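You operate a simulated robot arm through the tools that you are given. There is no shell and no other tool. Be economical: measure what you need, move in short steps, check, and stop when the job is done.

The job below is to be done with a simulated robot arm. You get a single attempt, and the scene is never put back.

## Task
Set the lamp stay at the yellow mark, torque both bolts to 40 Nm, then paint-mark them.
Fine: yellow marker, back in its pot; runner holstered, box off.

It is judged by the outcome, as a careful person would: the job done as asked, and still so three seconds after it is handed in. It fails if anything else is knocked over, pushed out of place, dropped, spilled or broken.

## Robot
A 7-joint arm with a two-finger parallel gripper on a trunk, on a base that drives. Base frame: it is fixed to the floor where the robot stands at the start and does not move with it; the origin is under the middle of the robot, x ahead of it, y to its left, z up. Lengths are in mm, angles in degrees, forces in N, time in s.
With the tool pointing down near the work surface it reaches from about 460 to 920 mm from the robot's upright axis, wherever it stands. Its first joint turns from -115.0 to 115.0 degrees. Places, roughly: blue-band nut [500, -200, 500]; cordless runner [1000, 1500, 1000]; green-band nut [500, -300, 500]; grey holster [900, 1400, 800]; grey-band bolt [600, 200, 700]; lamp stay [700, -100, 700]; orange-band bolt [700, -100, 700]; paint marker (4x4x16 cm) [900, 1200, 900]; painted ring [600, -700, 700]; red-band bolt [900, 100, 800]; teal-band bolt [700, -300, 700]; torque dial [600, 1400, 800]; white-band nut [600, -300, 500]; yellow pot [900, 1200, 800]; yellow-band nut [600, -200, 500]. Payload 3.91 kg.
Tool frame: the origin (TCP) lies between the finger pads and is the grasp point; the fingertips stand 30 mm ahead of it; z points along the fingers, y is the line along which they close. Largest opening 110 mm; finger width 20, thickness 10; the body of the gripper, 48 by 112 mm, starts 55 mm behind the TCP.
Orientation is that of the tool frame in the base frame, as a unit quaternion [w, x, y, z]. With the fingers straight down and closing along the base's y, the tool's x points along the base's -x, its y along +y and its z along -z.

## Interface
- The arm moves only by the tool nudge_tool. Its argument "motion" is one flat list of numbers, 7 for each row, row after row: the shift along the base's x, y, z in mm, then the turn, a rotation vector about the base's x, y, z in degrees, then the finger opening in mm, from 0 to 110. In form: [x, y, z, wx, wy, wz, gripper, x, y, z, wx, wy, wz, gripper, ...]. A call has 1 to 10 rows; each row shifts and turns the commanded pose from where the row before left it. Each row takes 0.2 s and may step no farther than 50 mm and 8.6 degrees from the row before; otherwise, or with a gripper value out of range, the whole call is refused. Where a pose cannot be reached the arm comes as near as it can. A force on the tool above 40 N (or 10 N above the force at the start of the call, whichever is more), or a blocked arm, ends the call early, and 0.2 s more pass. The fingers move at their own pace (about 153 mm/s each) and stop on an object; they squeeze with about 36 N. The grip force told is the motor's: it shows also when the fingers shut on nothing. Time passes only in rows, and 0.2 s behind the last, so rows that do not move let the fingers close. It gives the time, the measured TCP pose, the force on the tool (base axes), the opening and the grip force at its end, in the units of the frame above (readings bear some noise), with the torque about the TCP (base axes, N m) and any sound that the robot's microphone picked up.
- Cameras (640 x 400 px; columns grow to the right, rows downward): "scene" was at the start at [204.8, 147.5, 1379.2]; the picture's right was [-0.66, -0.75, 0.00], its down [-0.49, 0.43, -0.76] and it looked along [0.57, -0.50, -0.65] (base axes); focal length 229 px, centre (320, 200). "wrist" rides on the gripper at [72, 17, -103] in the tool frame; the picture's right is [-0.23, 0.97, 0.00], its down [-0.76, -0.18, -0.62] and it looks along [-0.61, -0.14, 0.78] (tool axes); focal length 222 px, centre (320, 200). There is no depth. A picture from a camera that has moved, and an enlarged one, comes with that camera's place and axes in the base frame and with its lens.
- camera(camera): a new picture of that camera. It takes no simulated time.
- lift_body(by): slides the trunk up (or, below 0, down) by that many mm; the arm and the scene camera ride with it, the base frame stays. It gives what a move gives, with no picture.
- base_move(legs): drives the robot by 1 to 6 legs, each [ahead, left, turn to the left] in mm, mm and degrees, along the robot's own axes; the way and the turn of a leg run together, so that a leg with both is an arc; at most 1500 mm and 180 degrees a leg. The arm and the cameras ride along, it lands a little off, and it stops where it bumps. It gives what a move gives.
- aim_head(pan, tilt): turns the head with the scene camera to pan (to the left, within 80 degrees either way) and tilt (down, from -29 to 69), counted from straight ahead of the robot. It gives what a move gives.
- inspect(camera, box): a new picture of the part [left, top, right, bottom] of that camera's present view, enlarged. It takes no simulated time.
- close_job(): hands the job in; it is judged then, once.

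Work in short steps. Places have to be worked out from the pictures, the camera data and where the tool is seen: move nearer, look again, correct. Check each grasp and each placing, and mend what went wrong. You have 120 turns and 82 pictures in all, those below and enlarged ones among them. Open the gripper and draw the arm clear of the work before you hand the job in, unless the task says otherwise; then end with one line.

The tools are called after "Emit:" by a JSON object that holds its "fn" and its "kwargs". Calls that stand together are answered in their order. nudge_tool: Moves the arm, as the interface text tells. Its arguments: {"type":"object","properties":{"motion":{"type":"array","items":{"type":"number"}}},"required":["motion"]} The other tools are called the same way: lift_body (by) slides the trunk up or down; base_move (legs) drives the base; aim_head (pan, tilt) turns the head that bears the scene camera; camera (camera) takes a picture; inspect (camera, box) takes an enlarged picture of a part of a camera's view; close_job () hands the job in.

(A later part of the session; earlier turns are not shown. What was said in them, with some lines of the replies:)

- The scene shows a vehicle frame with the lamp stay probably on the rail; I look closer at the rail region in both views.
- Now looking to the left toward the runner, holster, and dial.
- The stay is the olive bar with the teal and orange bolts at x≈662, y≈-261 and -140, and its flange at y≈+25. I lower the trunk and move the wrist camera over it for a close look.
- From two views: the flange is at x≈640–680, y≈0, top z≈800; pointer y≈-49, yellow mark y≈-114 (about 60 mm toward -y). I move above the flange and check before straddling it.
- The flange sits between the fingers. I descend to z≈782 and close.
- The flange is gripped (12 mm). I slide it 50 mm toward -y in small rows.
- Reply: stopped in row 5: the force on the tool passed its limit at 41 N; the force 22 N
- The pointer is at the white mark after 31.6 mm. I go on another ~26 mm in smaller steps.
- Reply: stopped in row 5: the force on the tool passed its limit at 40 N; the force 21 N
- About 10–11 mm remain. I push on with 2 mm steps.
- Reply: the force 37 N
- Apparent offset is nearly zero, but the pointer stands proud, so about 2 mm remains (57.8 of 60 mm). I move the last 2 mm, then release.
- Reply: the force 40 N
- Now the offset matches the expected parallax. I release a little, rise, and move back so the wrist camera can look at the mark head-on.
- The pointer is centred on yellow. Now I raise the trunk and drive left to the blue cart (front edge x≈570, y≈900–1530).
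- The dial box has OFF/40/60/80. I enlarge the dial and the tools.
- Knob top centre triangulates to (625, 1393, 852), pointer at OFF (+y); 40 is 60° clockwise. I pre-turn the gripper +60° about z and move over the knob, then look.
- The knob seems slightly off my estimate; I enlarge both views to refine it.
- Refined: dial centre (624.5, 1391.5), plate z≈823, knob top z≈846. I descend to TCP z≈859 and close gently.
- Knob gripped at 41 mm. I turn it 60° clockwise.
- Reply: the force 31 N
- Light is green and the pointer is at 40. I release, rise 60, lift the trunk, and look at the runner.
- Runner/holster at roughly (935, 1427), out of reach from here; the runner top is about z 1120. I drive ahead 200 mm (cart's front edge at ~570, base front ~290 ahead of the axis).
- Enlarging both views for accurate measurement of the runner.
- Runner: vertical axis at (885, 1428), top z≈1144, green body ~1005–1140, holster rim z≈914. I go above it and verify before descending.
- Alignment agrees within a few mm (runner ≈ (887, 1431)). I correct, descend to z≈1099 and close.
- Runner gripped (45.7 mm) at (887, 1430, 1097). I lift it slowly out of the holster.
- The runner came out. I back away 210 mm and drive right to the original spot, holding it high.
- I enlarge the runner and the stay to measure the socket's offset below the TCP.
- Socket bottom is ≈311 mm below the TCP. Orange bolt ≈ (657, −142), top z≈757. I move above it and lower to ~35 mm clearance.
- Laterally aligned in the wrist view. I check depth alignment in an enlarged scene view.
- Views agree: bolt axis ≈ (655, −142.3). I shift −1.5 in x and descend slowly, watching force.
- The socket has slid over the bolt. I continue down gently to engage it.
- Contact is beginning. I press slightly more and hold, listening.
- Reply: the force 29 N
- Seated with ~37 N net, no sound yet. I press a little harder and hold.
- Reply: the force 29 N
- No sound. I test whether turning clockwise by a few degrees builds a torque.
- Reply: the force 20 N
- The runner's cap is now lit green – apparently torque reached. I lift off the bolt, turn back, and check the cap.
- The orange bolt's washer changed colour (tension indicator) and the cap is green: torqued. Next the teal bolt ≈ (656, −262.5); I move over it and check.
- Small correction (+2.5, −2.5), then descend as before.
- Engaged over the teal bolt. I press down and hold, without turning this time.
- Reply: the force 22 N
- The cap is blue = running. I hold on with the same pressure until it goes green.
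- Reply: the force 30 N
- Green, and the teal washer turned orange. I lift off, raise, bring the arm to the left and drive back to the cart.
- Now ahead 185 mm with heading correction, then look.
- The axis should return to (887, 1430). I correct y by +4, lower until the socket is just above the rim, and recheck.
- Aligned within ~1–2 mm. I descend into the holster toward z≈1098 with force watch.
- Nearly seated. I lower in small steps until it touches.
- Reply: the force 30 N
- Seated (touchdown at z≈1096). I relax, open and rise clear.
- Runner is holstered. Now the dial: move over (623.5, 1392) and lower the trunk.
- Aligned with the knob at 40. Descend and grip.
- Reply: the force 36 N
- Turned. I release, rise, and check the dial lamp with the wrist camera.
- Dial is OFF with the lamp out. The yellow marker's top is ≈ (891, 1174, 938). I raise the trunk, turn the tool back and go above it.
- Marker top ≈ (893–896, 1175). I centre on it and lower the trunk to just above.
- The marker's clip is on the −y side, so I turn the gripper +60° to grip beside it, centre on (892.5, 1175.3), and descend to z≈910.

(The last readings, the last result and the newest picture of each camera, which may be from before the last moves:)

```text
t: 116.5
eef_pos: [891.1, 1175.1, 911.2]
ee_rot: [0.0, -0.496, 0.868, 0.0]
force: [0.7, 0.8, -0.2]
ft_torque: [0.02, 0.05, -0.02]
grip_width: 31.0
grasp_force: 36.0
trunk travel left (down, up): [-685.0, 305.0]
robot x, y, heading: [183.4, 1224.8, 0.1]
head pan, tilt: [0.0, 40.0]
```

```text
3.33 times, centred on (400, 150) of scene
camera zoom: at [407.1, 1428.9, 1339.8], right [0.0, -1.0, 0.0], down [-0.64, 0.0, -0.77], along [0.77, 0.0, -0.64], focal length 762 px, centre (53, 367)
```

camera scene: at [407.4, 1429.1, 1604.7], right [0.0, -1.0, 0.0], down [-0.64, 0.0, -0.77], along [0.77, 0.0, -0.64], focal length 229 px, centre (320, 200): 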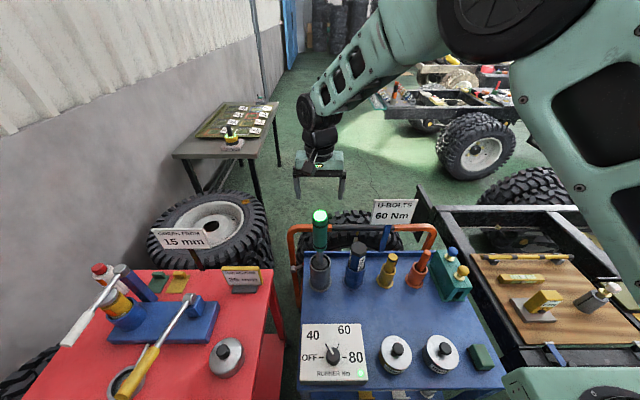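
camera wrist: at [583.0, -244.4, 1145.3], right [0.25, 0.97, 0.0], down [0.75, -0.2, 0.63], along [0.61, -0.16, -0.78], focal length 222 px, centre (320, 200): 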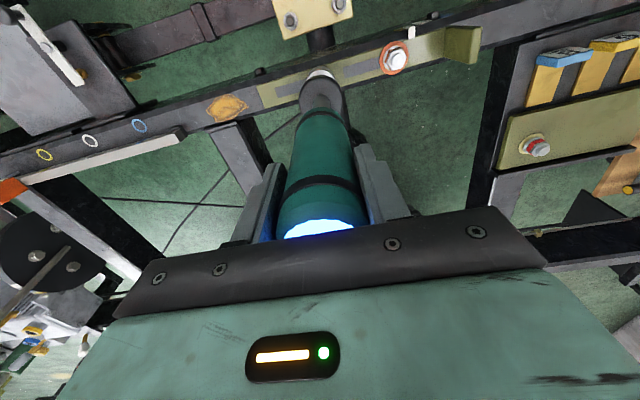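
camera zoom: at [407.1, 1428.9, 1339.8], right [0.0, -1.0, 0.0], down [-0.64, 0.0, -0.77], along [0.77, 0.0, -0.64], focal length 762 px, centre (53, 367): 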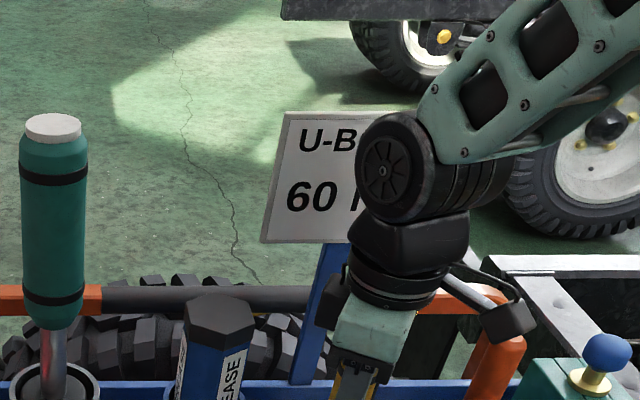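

Gripped (31 mm). I lift it straight out and raise the trunk.

Emit:
{"fn": "nudge_tool", "kwargs": {"motion": [0, 0, 10, 0, 0, 0, 10, 0, 0, 20, 0, 0, 0, 10, 0, 0, 30, 0, 0, 0, 10, 0, 0, 30, 0, 0, 0, 10, 0, 0, 30, 0, 0, 0, 10]}}

Emit:
{"fn": "lift_body", "kwargs": {"by": 265}}

Emit:
{"fn": "inspect", "kwargs": {"camera": "scene", "box": [340, 90, 460, 270]}}

```text
t: 117.7
eef_pos: [892.6, 1175.1, 1031.1]
ee_rot: [0.0, -0.496, 0.868, 0.0]
force: [0.1, 0.3, -1.2]
ft_torque: [-0.01, 0.03, 0.0]
grip_width: 30.6
grasp_force: 35.9
trunk travel left (down, up): [-685.0, 305.0]
robot x, y, heading: [182.8, 1223.7, -0.1]
head pan, tilt: [0.0, 40.0]
```

```text
t: 120.4
eef_pos: [892.2, 1175.4, 1295.1]
ee_rot: [0.0, -0.496, 0.868, 0.001]
force: [0.4, -0.3, -0.1]
ft_torque: [-0.01, 0.01, 0.03]
grip_width: 31.0
grasp_force: 36.0
trunk travel left (down, up): [-950.0, 40.0]
robot x, y, heading: [182.9, 1224.3, 0.1]
head pan, tilt: [0.0, 40.0]
```

```text
2.22 times, centred on (400, 180) of scene
camera zoom: at [407.2, 1428.9, 1604.8], right [0.0, -1.0, 0.0], down [-0.64, 0.0, -0.77], along [0.77, 0.0, -0.64], focal length 508 px, centre (142, 244)
```

zoom: 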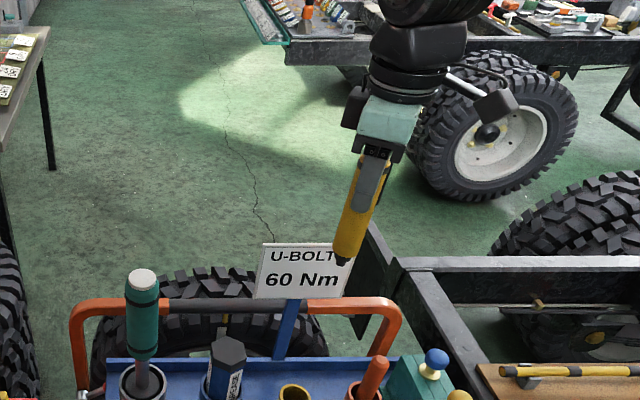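

The marker's nib is ≈126 mm below the TCP, held nearly upright. I back off and drive to the stay again.

Emit:
{"fn": "base_move", "kwargs": {"legs": [[-210, 0, 0], [0, -1240, 0]]}}

Emit:
{"fn": "aim_head", "kwargs": {"pan": -25, "tilt": 48}}

```text
t: 127.8
eef_pos: [686.4, -42.7, 1295.5]
ee_rot: [-0.001, -0.497, 0.868, 0.0]
force: [-0.1, -0.3, 0.1]
ft_torque: [0.0, 0.0, 0.01]
grip_width: 30.7
grasp_force: 35.1
trunk travel left (down, up): [-950.0, 40.0]
robot x, y, heading: [-24.2, 1.3, 0.1]
head pan, tilt: [0.0, 40.0]
```

```text
t: 128.7
eef_pos: [686.0, -42.8, 1295.4]
ee_rot: [0.0, -0.498, 0.867, -0.001]
force: [0.2, -1.2, -0.2]
ft_torque: [-0.02, 0.03, -0.02]
grip_width: 31.0
grasp_force: 35.9
trunk travel left (down, up): [-950.0, 40.0]
robot x, y, heading: [-26.1, 3.5, -0.0]
head pan, tilt: [-25.0, 48.0]
```

I move over the orange bolt (654.5, −142.4) and lower to ~40 mm above it.

Emit:
{"fn": "nudge_tool", "kwargs": {"motion": [-10, -33, 0, 0, 0, 0, 10, -10, -33, 0, 0, 0, 0, 10, -11.5, -33.5, 0, 0, 0, 0, 10, 0, 0, 0, 0, 0, 0, 10]}}

Emit:
{"fn": "lift_body", "kwargs": {"by": -375}}

Emit:
{"fn": "inspect", "kwargs": {"camera": "scene", "box": [310, 90, 430, 190]}}

Emit:
{"fn": "inspect", "kwargs": {"camera": "wrist", "box": [240, 40, 400, 170]}}

```text
t: 129.7
eef_pos: [655.7, -145.8, 1296.7]
ee_rot: [0.001, -0.498, 0.867, 0.0]
force: [0.0, 0.3, -0.5]
ft_torque: [-0.01, 0.01, 0.01]
grip_width: 31.0
grasp_force: 36.0
trunk travel left (down, up): [-950.0, 40.0]
robot x, y, heading: [-26.7, 8.1, 0.1]
head pan, tilt: [-25.0, 48.0]
```

```text
t: 133.3
eef_pos: [654.4, -144.8, 920.4]
ee_rot: [0.0, -0.499, 0.867, 0.0]
force: [0.3, 0.4, -1.1]
ft_torque: [0.01, 0.0, -0.04]
grip_width: 30.9
grasp_force: 35.7
trunk travel left (down, up): [-575.0, 415.0]
robot x, y, heading: [-22.7, 5.9, 0.1]
head pan, tilt: [-25.0, 48.0]
```

```text
4.00 times, centred on (370, 140) of scene
camera zoom: at [187.4, 176.2, 1218.4], right [-0.42, -0.91, 0.0], down [-0.67, 0.31, -0.67], along [0.61, -0.28, -0.74], focal length 915 px, centre (120, 440)
```

zoom: 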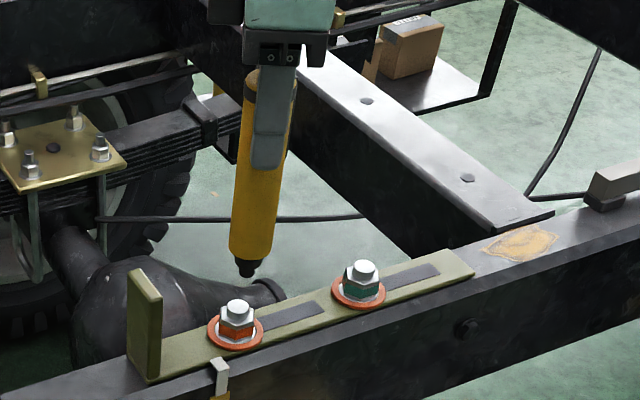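

```text
3.08 times, centred on (320, 105) of wrist
camera zoom: at [602.8, -199.5, 1023.2], right [-0.73, 0.69, 0.0], down [0.54, 0.57, 0.62], along [0.43, 0.45, -0.78], focal length 684 px, centre (320, 492)
```

zoom: 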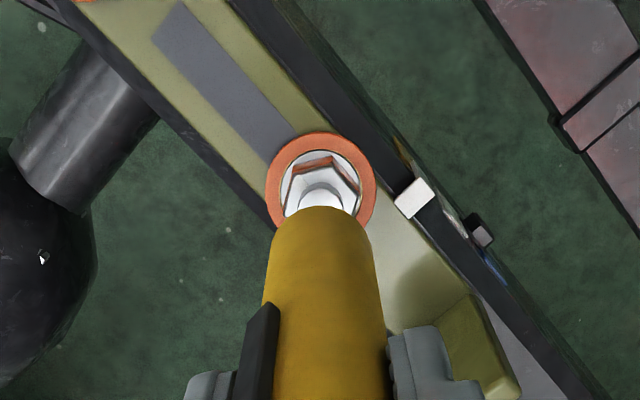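

Aligned except ~2.4 mm in y. I correct and lower slowly to touch the bolt top.

Emit:
{"fn": "nudge_tool", "kwargs": {"motion": [0, 2.4, -10, 0, 0, 0, 10, 0, 0, -10, 0, 0, 0, 10, 0, 0, -8, 0, 0, 0, 10, 0, 0, -3, 0, 0, 0, 10, 0, 0, -2, 0, 0, 0, 10, 0, 0, -2, 0, 0, 0, 10, 0, 0, -2, 0, 0, 0, 10]}}

Emit:
{"fn": "inspect", "kwargs": {"camera": "scene", "box": [320, 120, 400, 190]}}

```text
t: 134.8
eef_pos: [655.8, -142.4, 889.4]
ee_rot: [0.002, -0.497, 0.868, -0.002]
force: [-7.9, 1.0, 24.3]
ft_torque: [0.1, 1.01, 0.0]
grip_width: 30.6
grasp_force: 35.9
trunk travel left (down, up): [-575.0, 415.0]
robot x, y, heading: [-24.0, 6.0, 0.4]
head pan, tilt: [-25.0, 48.0]
stopped in row 7: the force on the tool passed its limit at 44 N (the readings are from after the stop); the commanded pose is now the measured one
```

```text
5.71 times, centred on (360, 155) of scene
camera zoom: at [186.2, 176.4, 1218.6], right [-0.42, -0.91, 0.0], down [-0.67, 0.31, -0.67], along [0.61, -0.28, -0.74], focal length 1307 px, centre (91, 457)
```

zoom: 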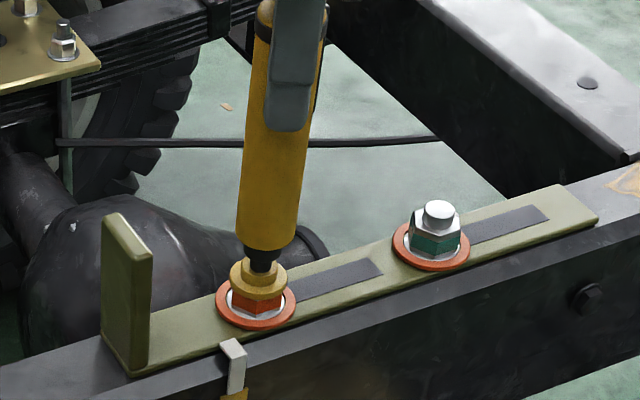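

The orange bolt is painted yellow. I lift, move to teal (656.5, −263), and touch gently.

Emit:
{"fn": "nudge_tool", "kwargs": {"motion": [0, 0, 5, 0, 0, 0, 10, 0, 0, 25, 0, 0, 0, 10, 0.5, -40, 0, 0, 0, 0, 10, 0.5, -40, 0, 0, 0, 0, 10, 0.5, -40, 0, 0, 0, 0, 10, 0, -0.5, -12, 0, 0, 0, 10, 0, 0, -8, 0, 0, 0, 10, 0, 0, -4, 0, 0, 0, 10, 0, 0, -2, 0, 0, 0, 10]}}

Emit:
{"fn": "inspect", "kwargs": {"camera": "scene", "box": [320, 120, 400, 190]}}

```text
t: 136.8
eef_pos: [657.4, -261.3, 890.8]
ee_rot: [0.003, -0.497, 0.868, -0.003]
force: [-0.2, 1.8, 4.7]
ft_torque: [0.18, 0.24, -0.02]
grip_width: 30.8
grasp_force: 36.1
trunk travel left (down, up): [-575.0, 415.0]
robot x, y, heading: [-27.4, 5.6, 0.1]
head pan, tilt: [-25.0, 48.0]
```

```text
5.71 times, centred on (360, 155) of scene
camera zoom: at [187.1, 176.3, 1218.6], right [-0.42, -0.91, 0.0], down [-0.67, 0.31, -0.67], along [0.61, -0.28, -0.74], focal length 1307 px, centre (91, 457)
```

zoom: 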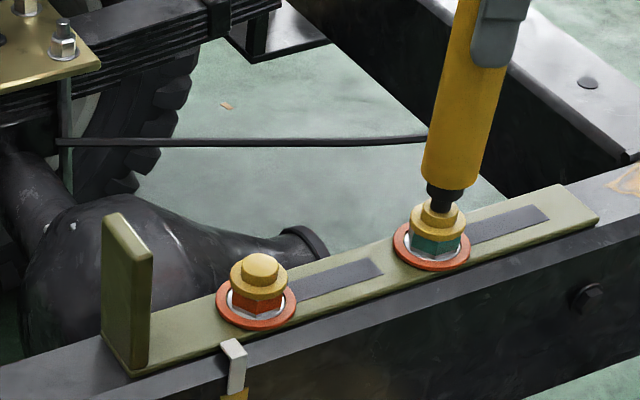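

Both bolts are painted. I lift off, raise the trunk, reposition the arm and drive back to the cart.

Emit:
{"fn": "nudge_tool", "kwargs": {"motion": [0, 0, 10, 0, 0, 0, 10, 0, 0, 30, 0, 0, 0, 10]}}

Emit:
{"fn": "lift_body", "kwargs": {"by": 375}}

Emit:
{"fn": "nudge_tool", "kwargs": {"motion": [5, 43, 0, 0, 0, 0, 10, 5, 43, 0, 0, 0, 0, 10, 5, 43, 0, 0, 0, 0, 10, 6, 44, 0, 0, 0, 0, 10, 6, 44, 0, 0, 0, 0, 10]}}

Emit:
{"fn": "base_move", "kwargs": {"legs": [[0, 1220, 0]]}}

```text
t: 137.4
eef_pos: [658.8, -262.9, 931.3]
ee_rot: [0.001, -0.498, 0.867, -0.002]
force: [0.0, 0.1, -1.5]
ft_torque: [0.04, 0.05, 0.01]
grip_width: 30.7
grasp_force: 35.7
trunk travel left (down, up): [-575.0, 415.0]
robot x, y, heading: [-24.6, 5.3, 0.2]
head pan, tilt: [-25.0, 48.0]
```

```text
t: 141.0
eef_pos: [657.7, -264.3, 1306.2]
ee_rot: [0.002, -0.497, 0.868, -0.001]
force: [0.6, -0.5, -1.7]
ft_torque: [0.01, -0.01, -0.03]
grip_width: 30.7
grasp_force: 35.4
trunk travel left (down, up): [-950.0, 40.0]
robot x, y, heading: [-24.1, 3.7, 0.4]
head pan, tilt: [-25.0, 48.0]
```

```text
t: 142.2
eef_pos: [683.1, -46.0, 1304.9]
ee_rot: [0.002, -0.498, 0.867, -0.001]
force: [-0.3, -1.0, -0.4]
ft_torque: [0.0, -0.02, -0.04]
grip_width: 30.5
grasp_force: 36.4
trunk travel left (down, up): [-950.0, 40.0]
robot x, y, heading: [-26.7, 7.1, 0.3]
head pan, tilt: [-25.0, 48.0]
```

```text
t: 148.4
eef_pos: [673.2, 1189.5, 1306.0]
ee_rot: [0.001, -0.502, 0.865, -0.001]
force: [0.1, 0.1, -1.0]
ft_torque: [0.0, -0.03, 0.04]
grip_width: 30.3
grasp_force: 35.9
trunk travel left (down, up): [-950.0, 40.0]
robot x, y, heading: [-33.8, 1232.7, 0.7]
head pan, tilt: [-25.0, 48.0]
```

Now ahead 215 with small corrections.

Emit:
{"fn": "base_move", "kwargs": {"legs": [[215, -6, -0.7]]}}

Emit:
{"fn": "aim_head", "kwargs": {"pan": 0, "tilt": 40}}

```text
t: 150.1
eef_pos: [887.8, 1177.9, 1305.4]
ee_rot: [0.002, -0.497, 0.868, -0.001]
force: [-0.6, -0.2, -0.4]
ft_torque: [0.01, 0.01, -0.01]
grip_width: 30.4
grasp_force: 36.2
trunk travel left (down, up): [-950.0, 40.0]
robot x, y, heading: [180.1, 1226.5, 0.0]
head pan, tilt: [-25.0, 48.0]
```

```text
t: 151.0
eef_pos: [887.7, 1177.7, 1306.0]
ee_rot: [0.001, -0.497, 0.868, 0.0]
force: [0.7, 0.3, -0.9]
ft_torque: [0.05, -0.02, 0.02]
grip_width: 30.4
grasp_force: 35.9
trunk travel left (down, up): [-950.0, 40.0]
robot x, y, heading: [181.7, 1228.0, 0.3]
head pan, tilt: [0.0, 40.0]
```

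I return to the pick-up axis (891.5, 1175.2) and lower the trunk so the nib is ~40 mm above the rim.

Emit:
{"fn": "nudge_tool", "kwargs": {"motion": [3.7, -2.5, 0, 0, 0, 0, 10, 0, 0, 0, 0, 0, 0, 10]}}

Emit:
{"fn": "lift_body", "kwargs": {"by": -265}}

Emit:
{"fn": "inspect", "kwargs": {"camera": "scene", "box": [350, 130, 470, 250]}}

Emit:
{"fn": "inspect", "kwargs": {"camera": "wrist", "box": [240, 40, 400, 170]}}

```text
t: 151.6
eef_pos: [892.2, 1175.0, 1305.1]
ee_rot: [0.002, -0.497, 0.868, -0.002]
force: [-0.3, 0.0, -1.8]
ft_torque: [0.01, 0.0, 0.0]
grip_width: 30.5
grasp_force: 35.6
trunk travel left (down, up): [-950.0, 40.0]
robot x, y, heading: [179.1, 1225.9, 0.2]
head pan, tilt: [0.0, 40.0]
```

```text
t: 154.3
eef_pos: [892.6, 1176.0, 1041.1]
ee_rot: [0.002, -0.497, 0.868, -0.002]
force: [0.1, -0.3, -0.2]
ft_torque: [0.01, -0.04, 0.0]
grip_width: 30.1
grasp_force: 35.8
trunk travel left (down, up): [-685.0, 305.0]
robot x, y, heading: [184.0, 1223.5, -0.0]
head pan, tilt: [0.0, 40.0]
```

```text
3.33 times, centred on (410, 190) of scene
camera zoom: at [405.5, 1433.2, 1339.9], right [0.0, -1.0, 0.0], down [-0.64, 0.0, -0.77], along [0.77, 0.0, -0.64], focal length 762 px, centre (20, 233)
```

zoom: 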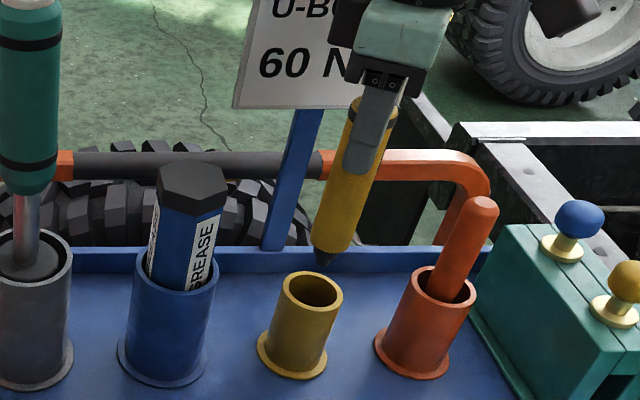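

```text
3.08 times, centred on (320, 105) of wrist
camera zoom: at [838.7, 1121.4, 1142.7], right [-0.73, 0.69, 0.0], down [0.54, 0.57, 0.63], along [0.43, 0.45, -0.78], focal length 684 px, centre (320, 492)
```

zoom: 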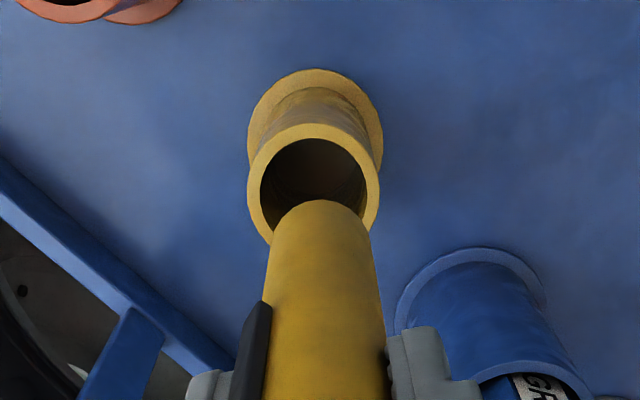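

Marker tip is a few mm on the −x side of the rim centre; I shift +4 in x, +0.5 in y and lower with force watch.

Emit:
{"fn": "nudge_tool", "kwargs": {"motion": [4, 0.5, -10, 0, 0, 0, 10, 0, 0, -12, 0, 0, 0, 10, 0, 0, -12, 0, 0, 0, 10, 0, 0, -12, 0, 0, 0, 10, 0, 0, -12, 0, 0, 0, 10]}}

Emit:
{"fn": "inspect", "kwargs": {"camera": "scene", "box": [350, 130, 470, 250]}}

```text
t: 155.5
eef_pos: [894.2, 1176.0, 983.2]
ee_rot: [0.002, -0.497, 0.868, -0.001]
force: [0.2, 0.3, -0.5]
ft_torque: [0.01, -0.01, 0.03]
grip_width: 30.5
grasp_force: 36.2
trunk travel left (down, up): [-685.0, 305.0]
robot x, y, heading: [179.8, 1227.7, 0.3]
head pan, tilt: [0.0, 40.0]
```

```text
3.33 times, centred on (410, 190) of scene
camera zoom: at [405.4, 1433.2, 1339.9], right [0.0, -1.0, 0.0], down [-0.64, 0.0, -0.77], along [0.77, 0.0, -0.64], focal length 762 px, centre (20, 233)
```

zoom: 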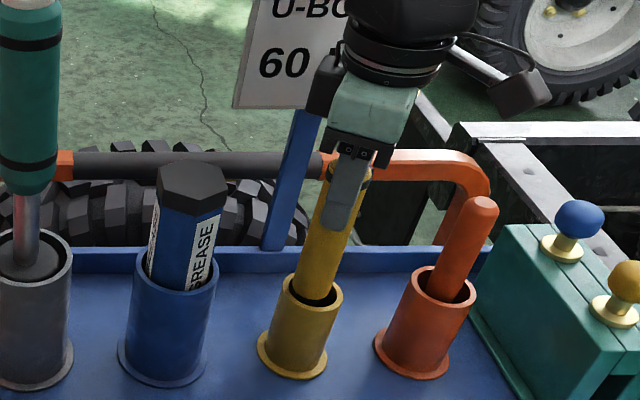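

It has entered the pot cleanly. I continue to the bottom.

Emit:
{"fn": "nudge_tool", "kwargs": {"motion": [0, 0, -15, 0, 0, 0, 10, 0, 0, -15, 0, 0, 0, 10, 0, 0, -15, 0, 0, 0, 10, 0, 0, -10, 0, 0, 0, 10, 0, 0, -5, 0, 0, 0, 10, 0, 0, -3, 0, 0, 0, 10, 0, 0, -2, 0, 0, 0, 10]}}

```text
t: 157.1
eef_pos: [896.2, 1176.8, 918.3]
ee_rot: [0.004, -0.498, 0.867, -0.003]
force: [-0.7, 1.7, 32.3]
ft_torque: [0.34, 0.18, 0.03]
grip_width: 30.5
grasp_force: 35.8
trunk travel left (down, up): [-685.0, 305.0]
robot x, y, heading: [179.7, 1232.6, 0.3]
head pan, tilt: [0.0, 40.0]
```

Bottom contact. I relax, open the fingers and rise straight up.

Emit:
{"fn": "nudge_tool", "kwargs": {"motion": [0, 0, 1.5, 0, 0, 0, 10, 0, 0, 0, 0, 0, 0, 45, 0, 0, 0, 0, 0, 0, 70, 0, 0, 0, 0, 0, 0, 70, 0, 0, 20, 0, 0, 0, 70, 0, 0, 40, 0, 0, 0, 70, 0, 0, 40, 0, 0, 0, 70]}}

Emit:
{"fn": "lift_body", "kwargs": {"by": 265}}

Emit:
{"fn": "nudge_tool", "kwargs": {"motion": [-45, 0, 0, 0, 0, -8, 70, -45, 0, 0, 0, 0, -8, 70, -45, 0, 0, 0, 0, -8, 70, -45, 0, 0, 0, 0, -8, 70, -45, 0, 0, 0, 0, -8, 70]}}

Emit:
{"fn": "camera", "kwargs": {"camera": "scene"}}

```text
t: 158.7
eef_pos: [896.9, 1175.7, 1018.6]
ee_rot: [0.002, -0.497, 0.868, -0.002]
force: [-0.1, 0.1, 0.6]
ft_torque: [0.01, 0.01, -0.01]
grip_width: 70.1
grasp_force: 0.1
trunk travel left (down, up): [-685.0, 305.0]
robot x, y, heading: [179.7, 1231.0, -0.0]
head pan, tilt: [0.0, 40.0]
```

```text
t: 161.4
eef_pos: [896.8, 1176.1, 1284.4]
ee_rot: [0.002, -0.497, 0.868, -0.001]
force: [0.4, -0.1, 0.4]
ft_torque: [-0.02, 0.01, -0.03]
grip_width: 69.7
grasp_force: 0.1
trunk travel left (down, up): [-950.0, 40.0]
robot x, y, heading: [179.7, 1230.6, -0.1]
head pan, tilt: [0.0, 40.0]
```

```text
t: 162.6
eef_pos: [671.5, 1176.5, 1279.6]
ee_rot: [0.001, -0.17, 0.985, -0.001]
force: [-0.7, 0.8, -0.5]
ft_torque: [0.03, 0.02, 0.02]
grip_width: 70.0
grasp_force: 0.1
trunk travel left (down, up): [-950.0, 40.0]
robot x, y, heading: [179.9, 1228.9, 0.0]
head pan, tilt: [0.0, 40.0]
```

```text
4 pictures are left
camera scene: at [406.0, 1433.2, 1604.8], right [0.0, -1.0, 0.0], down [-0.64, 0.0, -0.77], along [0.77, 0.0, -0.64], focal length 229 px, centre (320, 200)
```

scene: 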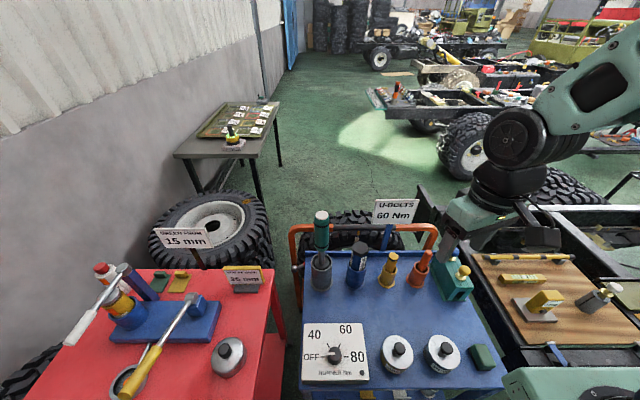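

I enlarge the pot and the dial for a final check.

Emit:
{"fn": "inspect", "kwargs": {"camera": "scene", "box": [290, 200, 450, 390]}}

```text
2.11 times, centred on (370, 295) of scene
camera zoom: at [406.0, 1433.2, 1604.8], right [0.0, -1.0, 0.0], down [-0.64, 0.0, -0.77], along [0.77, 0.0, -0.64], focal length 482 px, centre (215, 0)
```

zoom: 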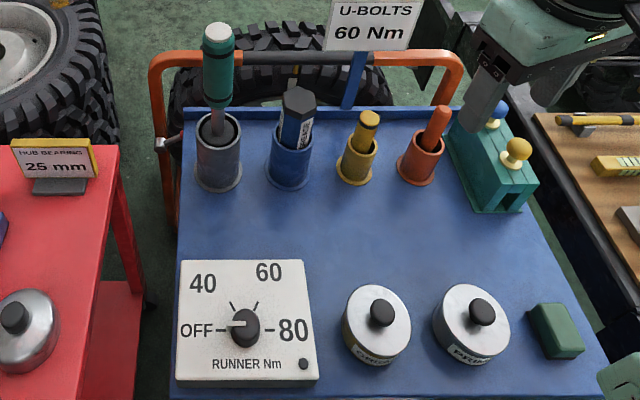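

Everything is in place: the marker is in its pot, the runner is holstered, the dial is OFF with its lamp out, and the arm is clear. I hand in.

Emit:
{"fn": "close_job", "kwargs": {}}

```text
The job is handed in.
```

The stay is set at the yellow mark and both bolts were run with the box at 40 Nm until the runner's cap turned green. Both are paint-marked yellow, the marker is back in its pot, the runner is holstered, and the box is off.
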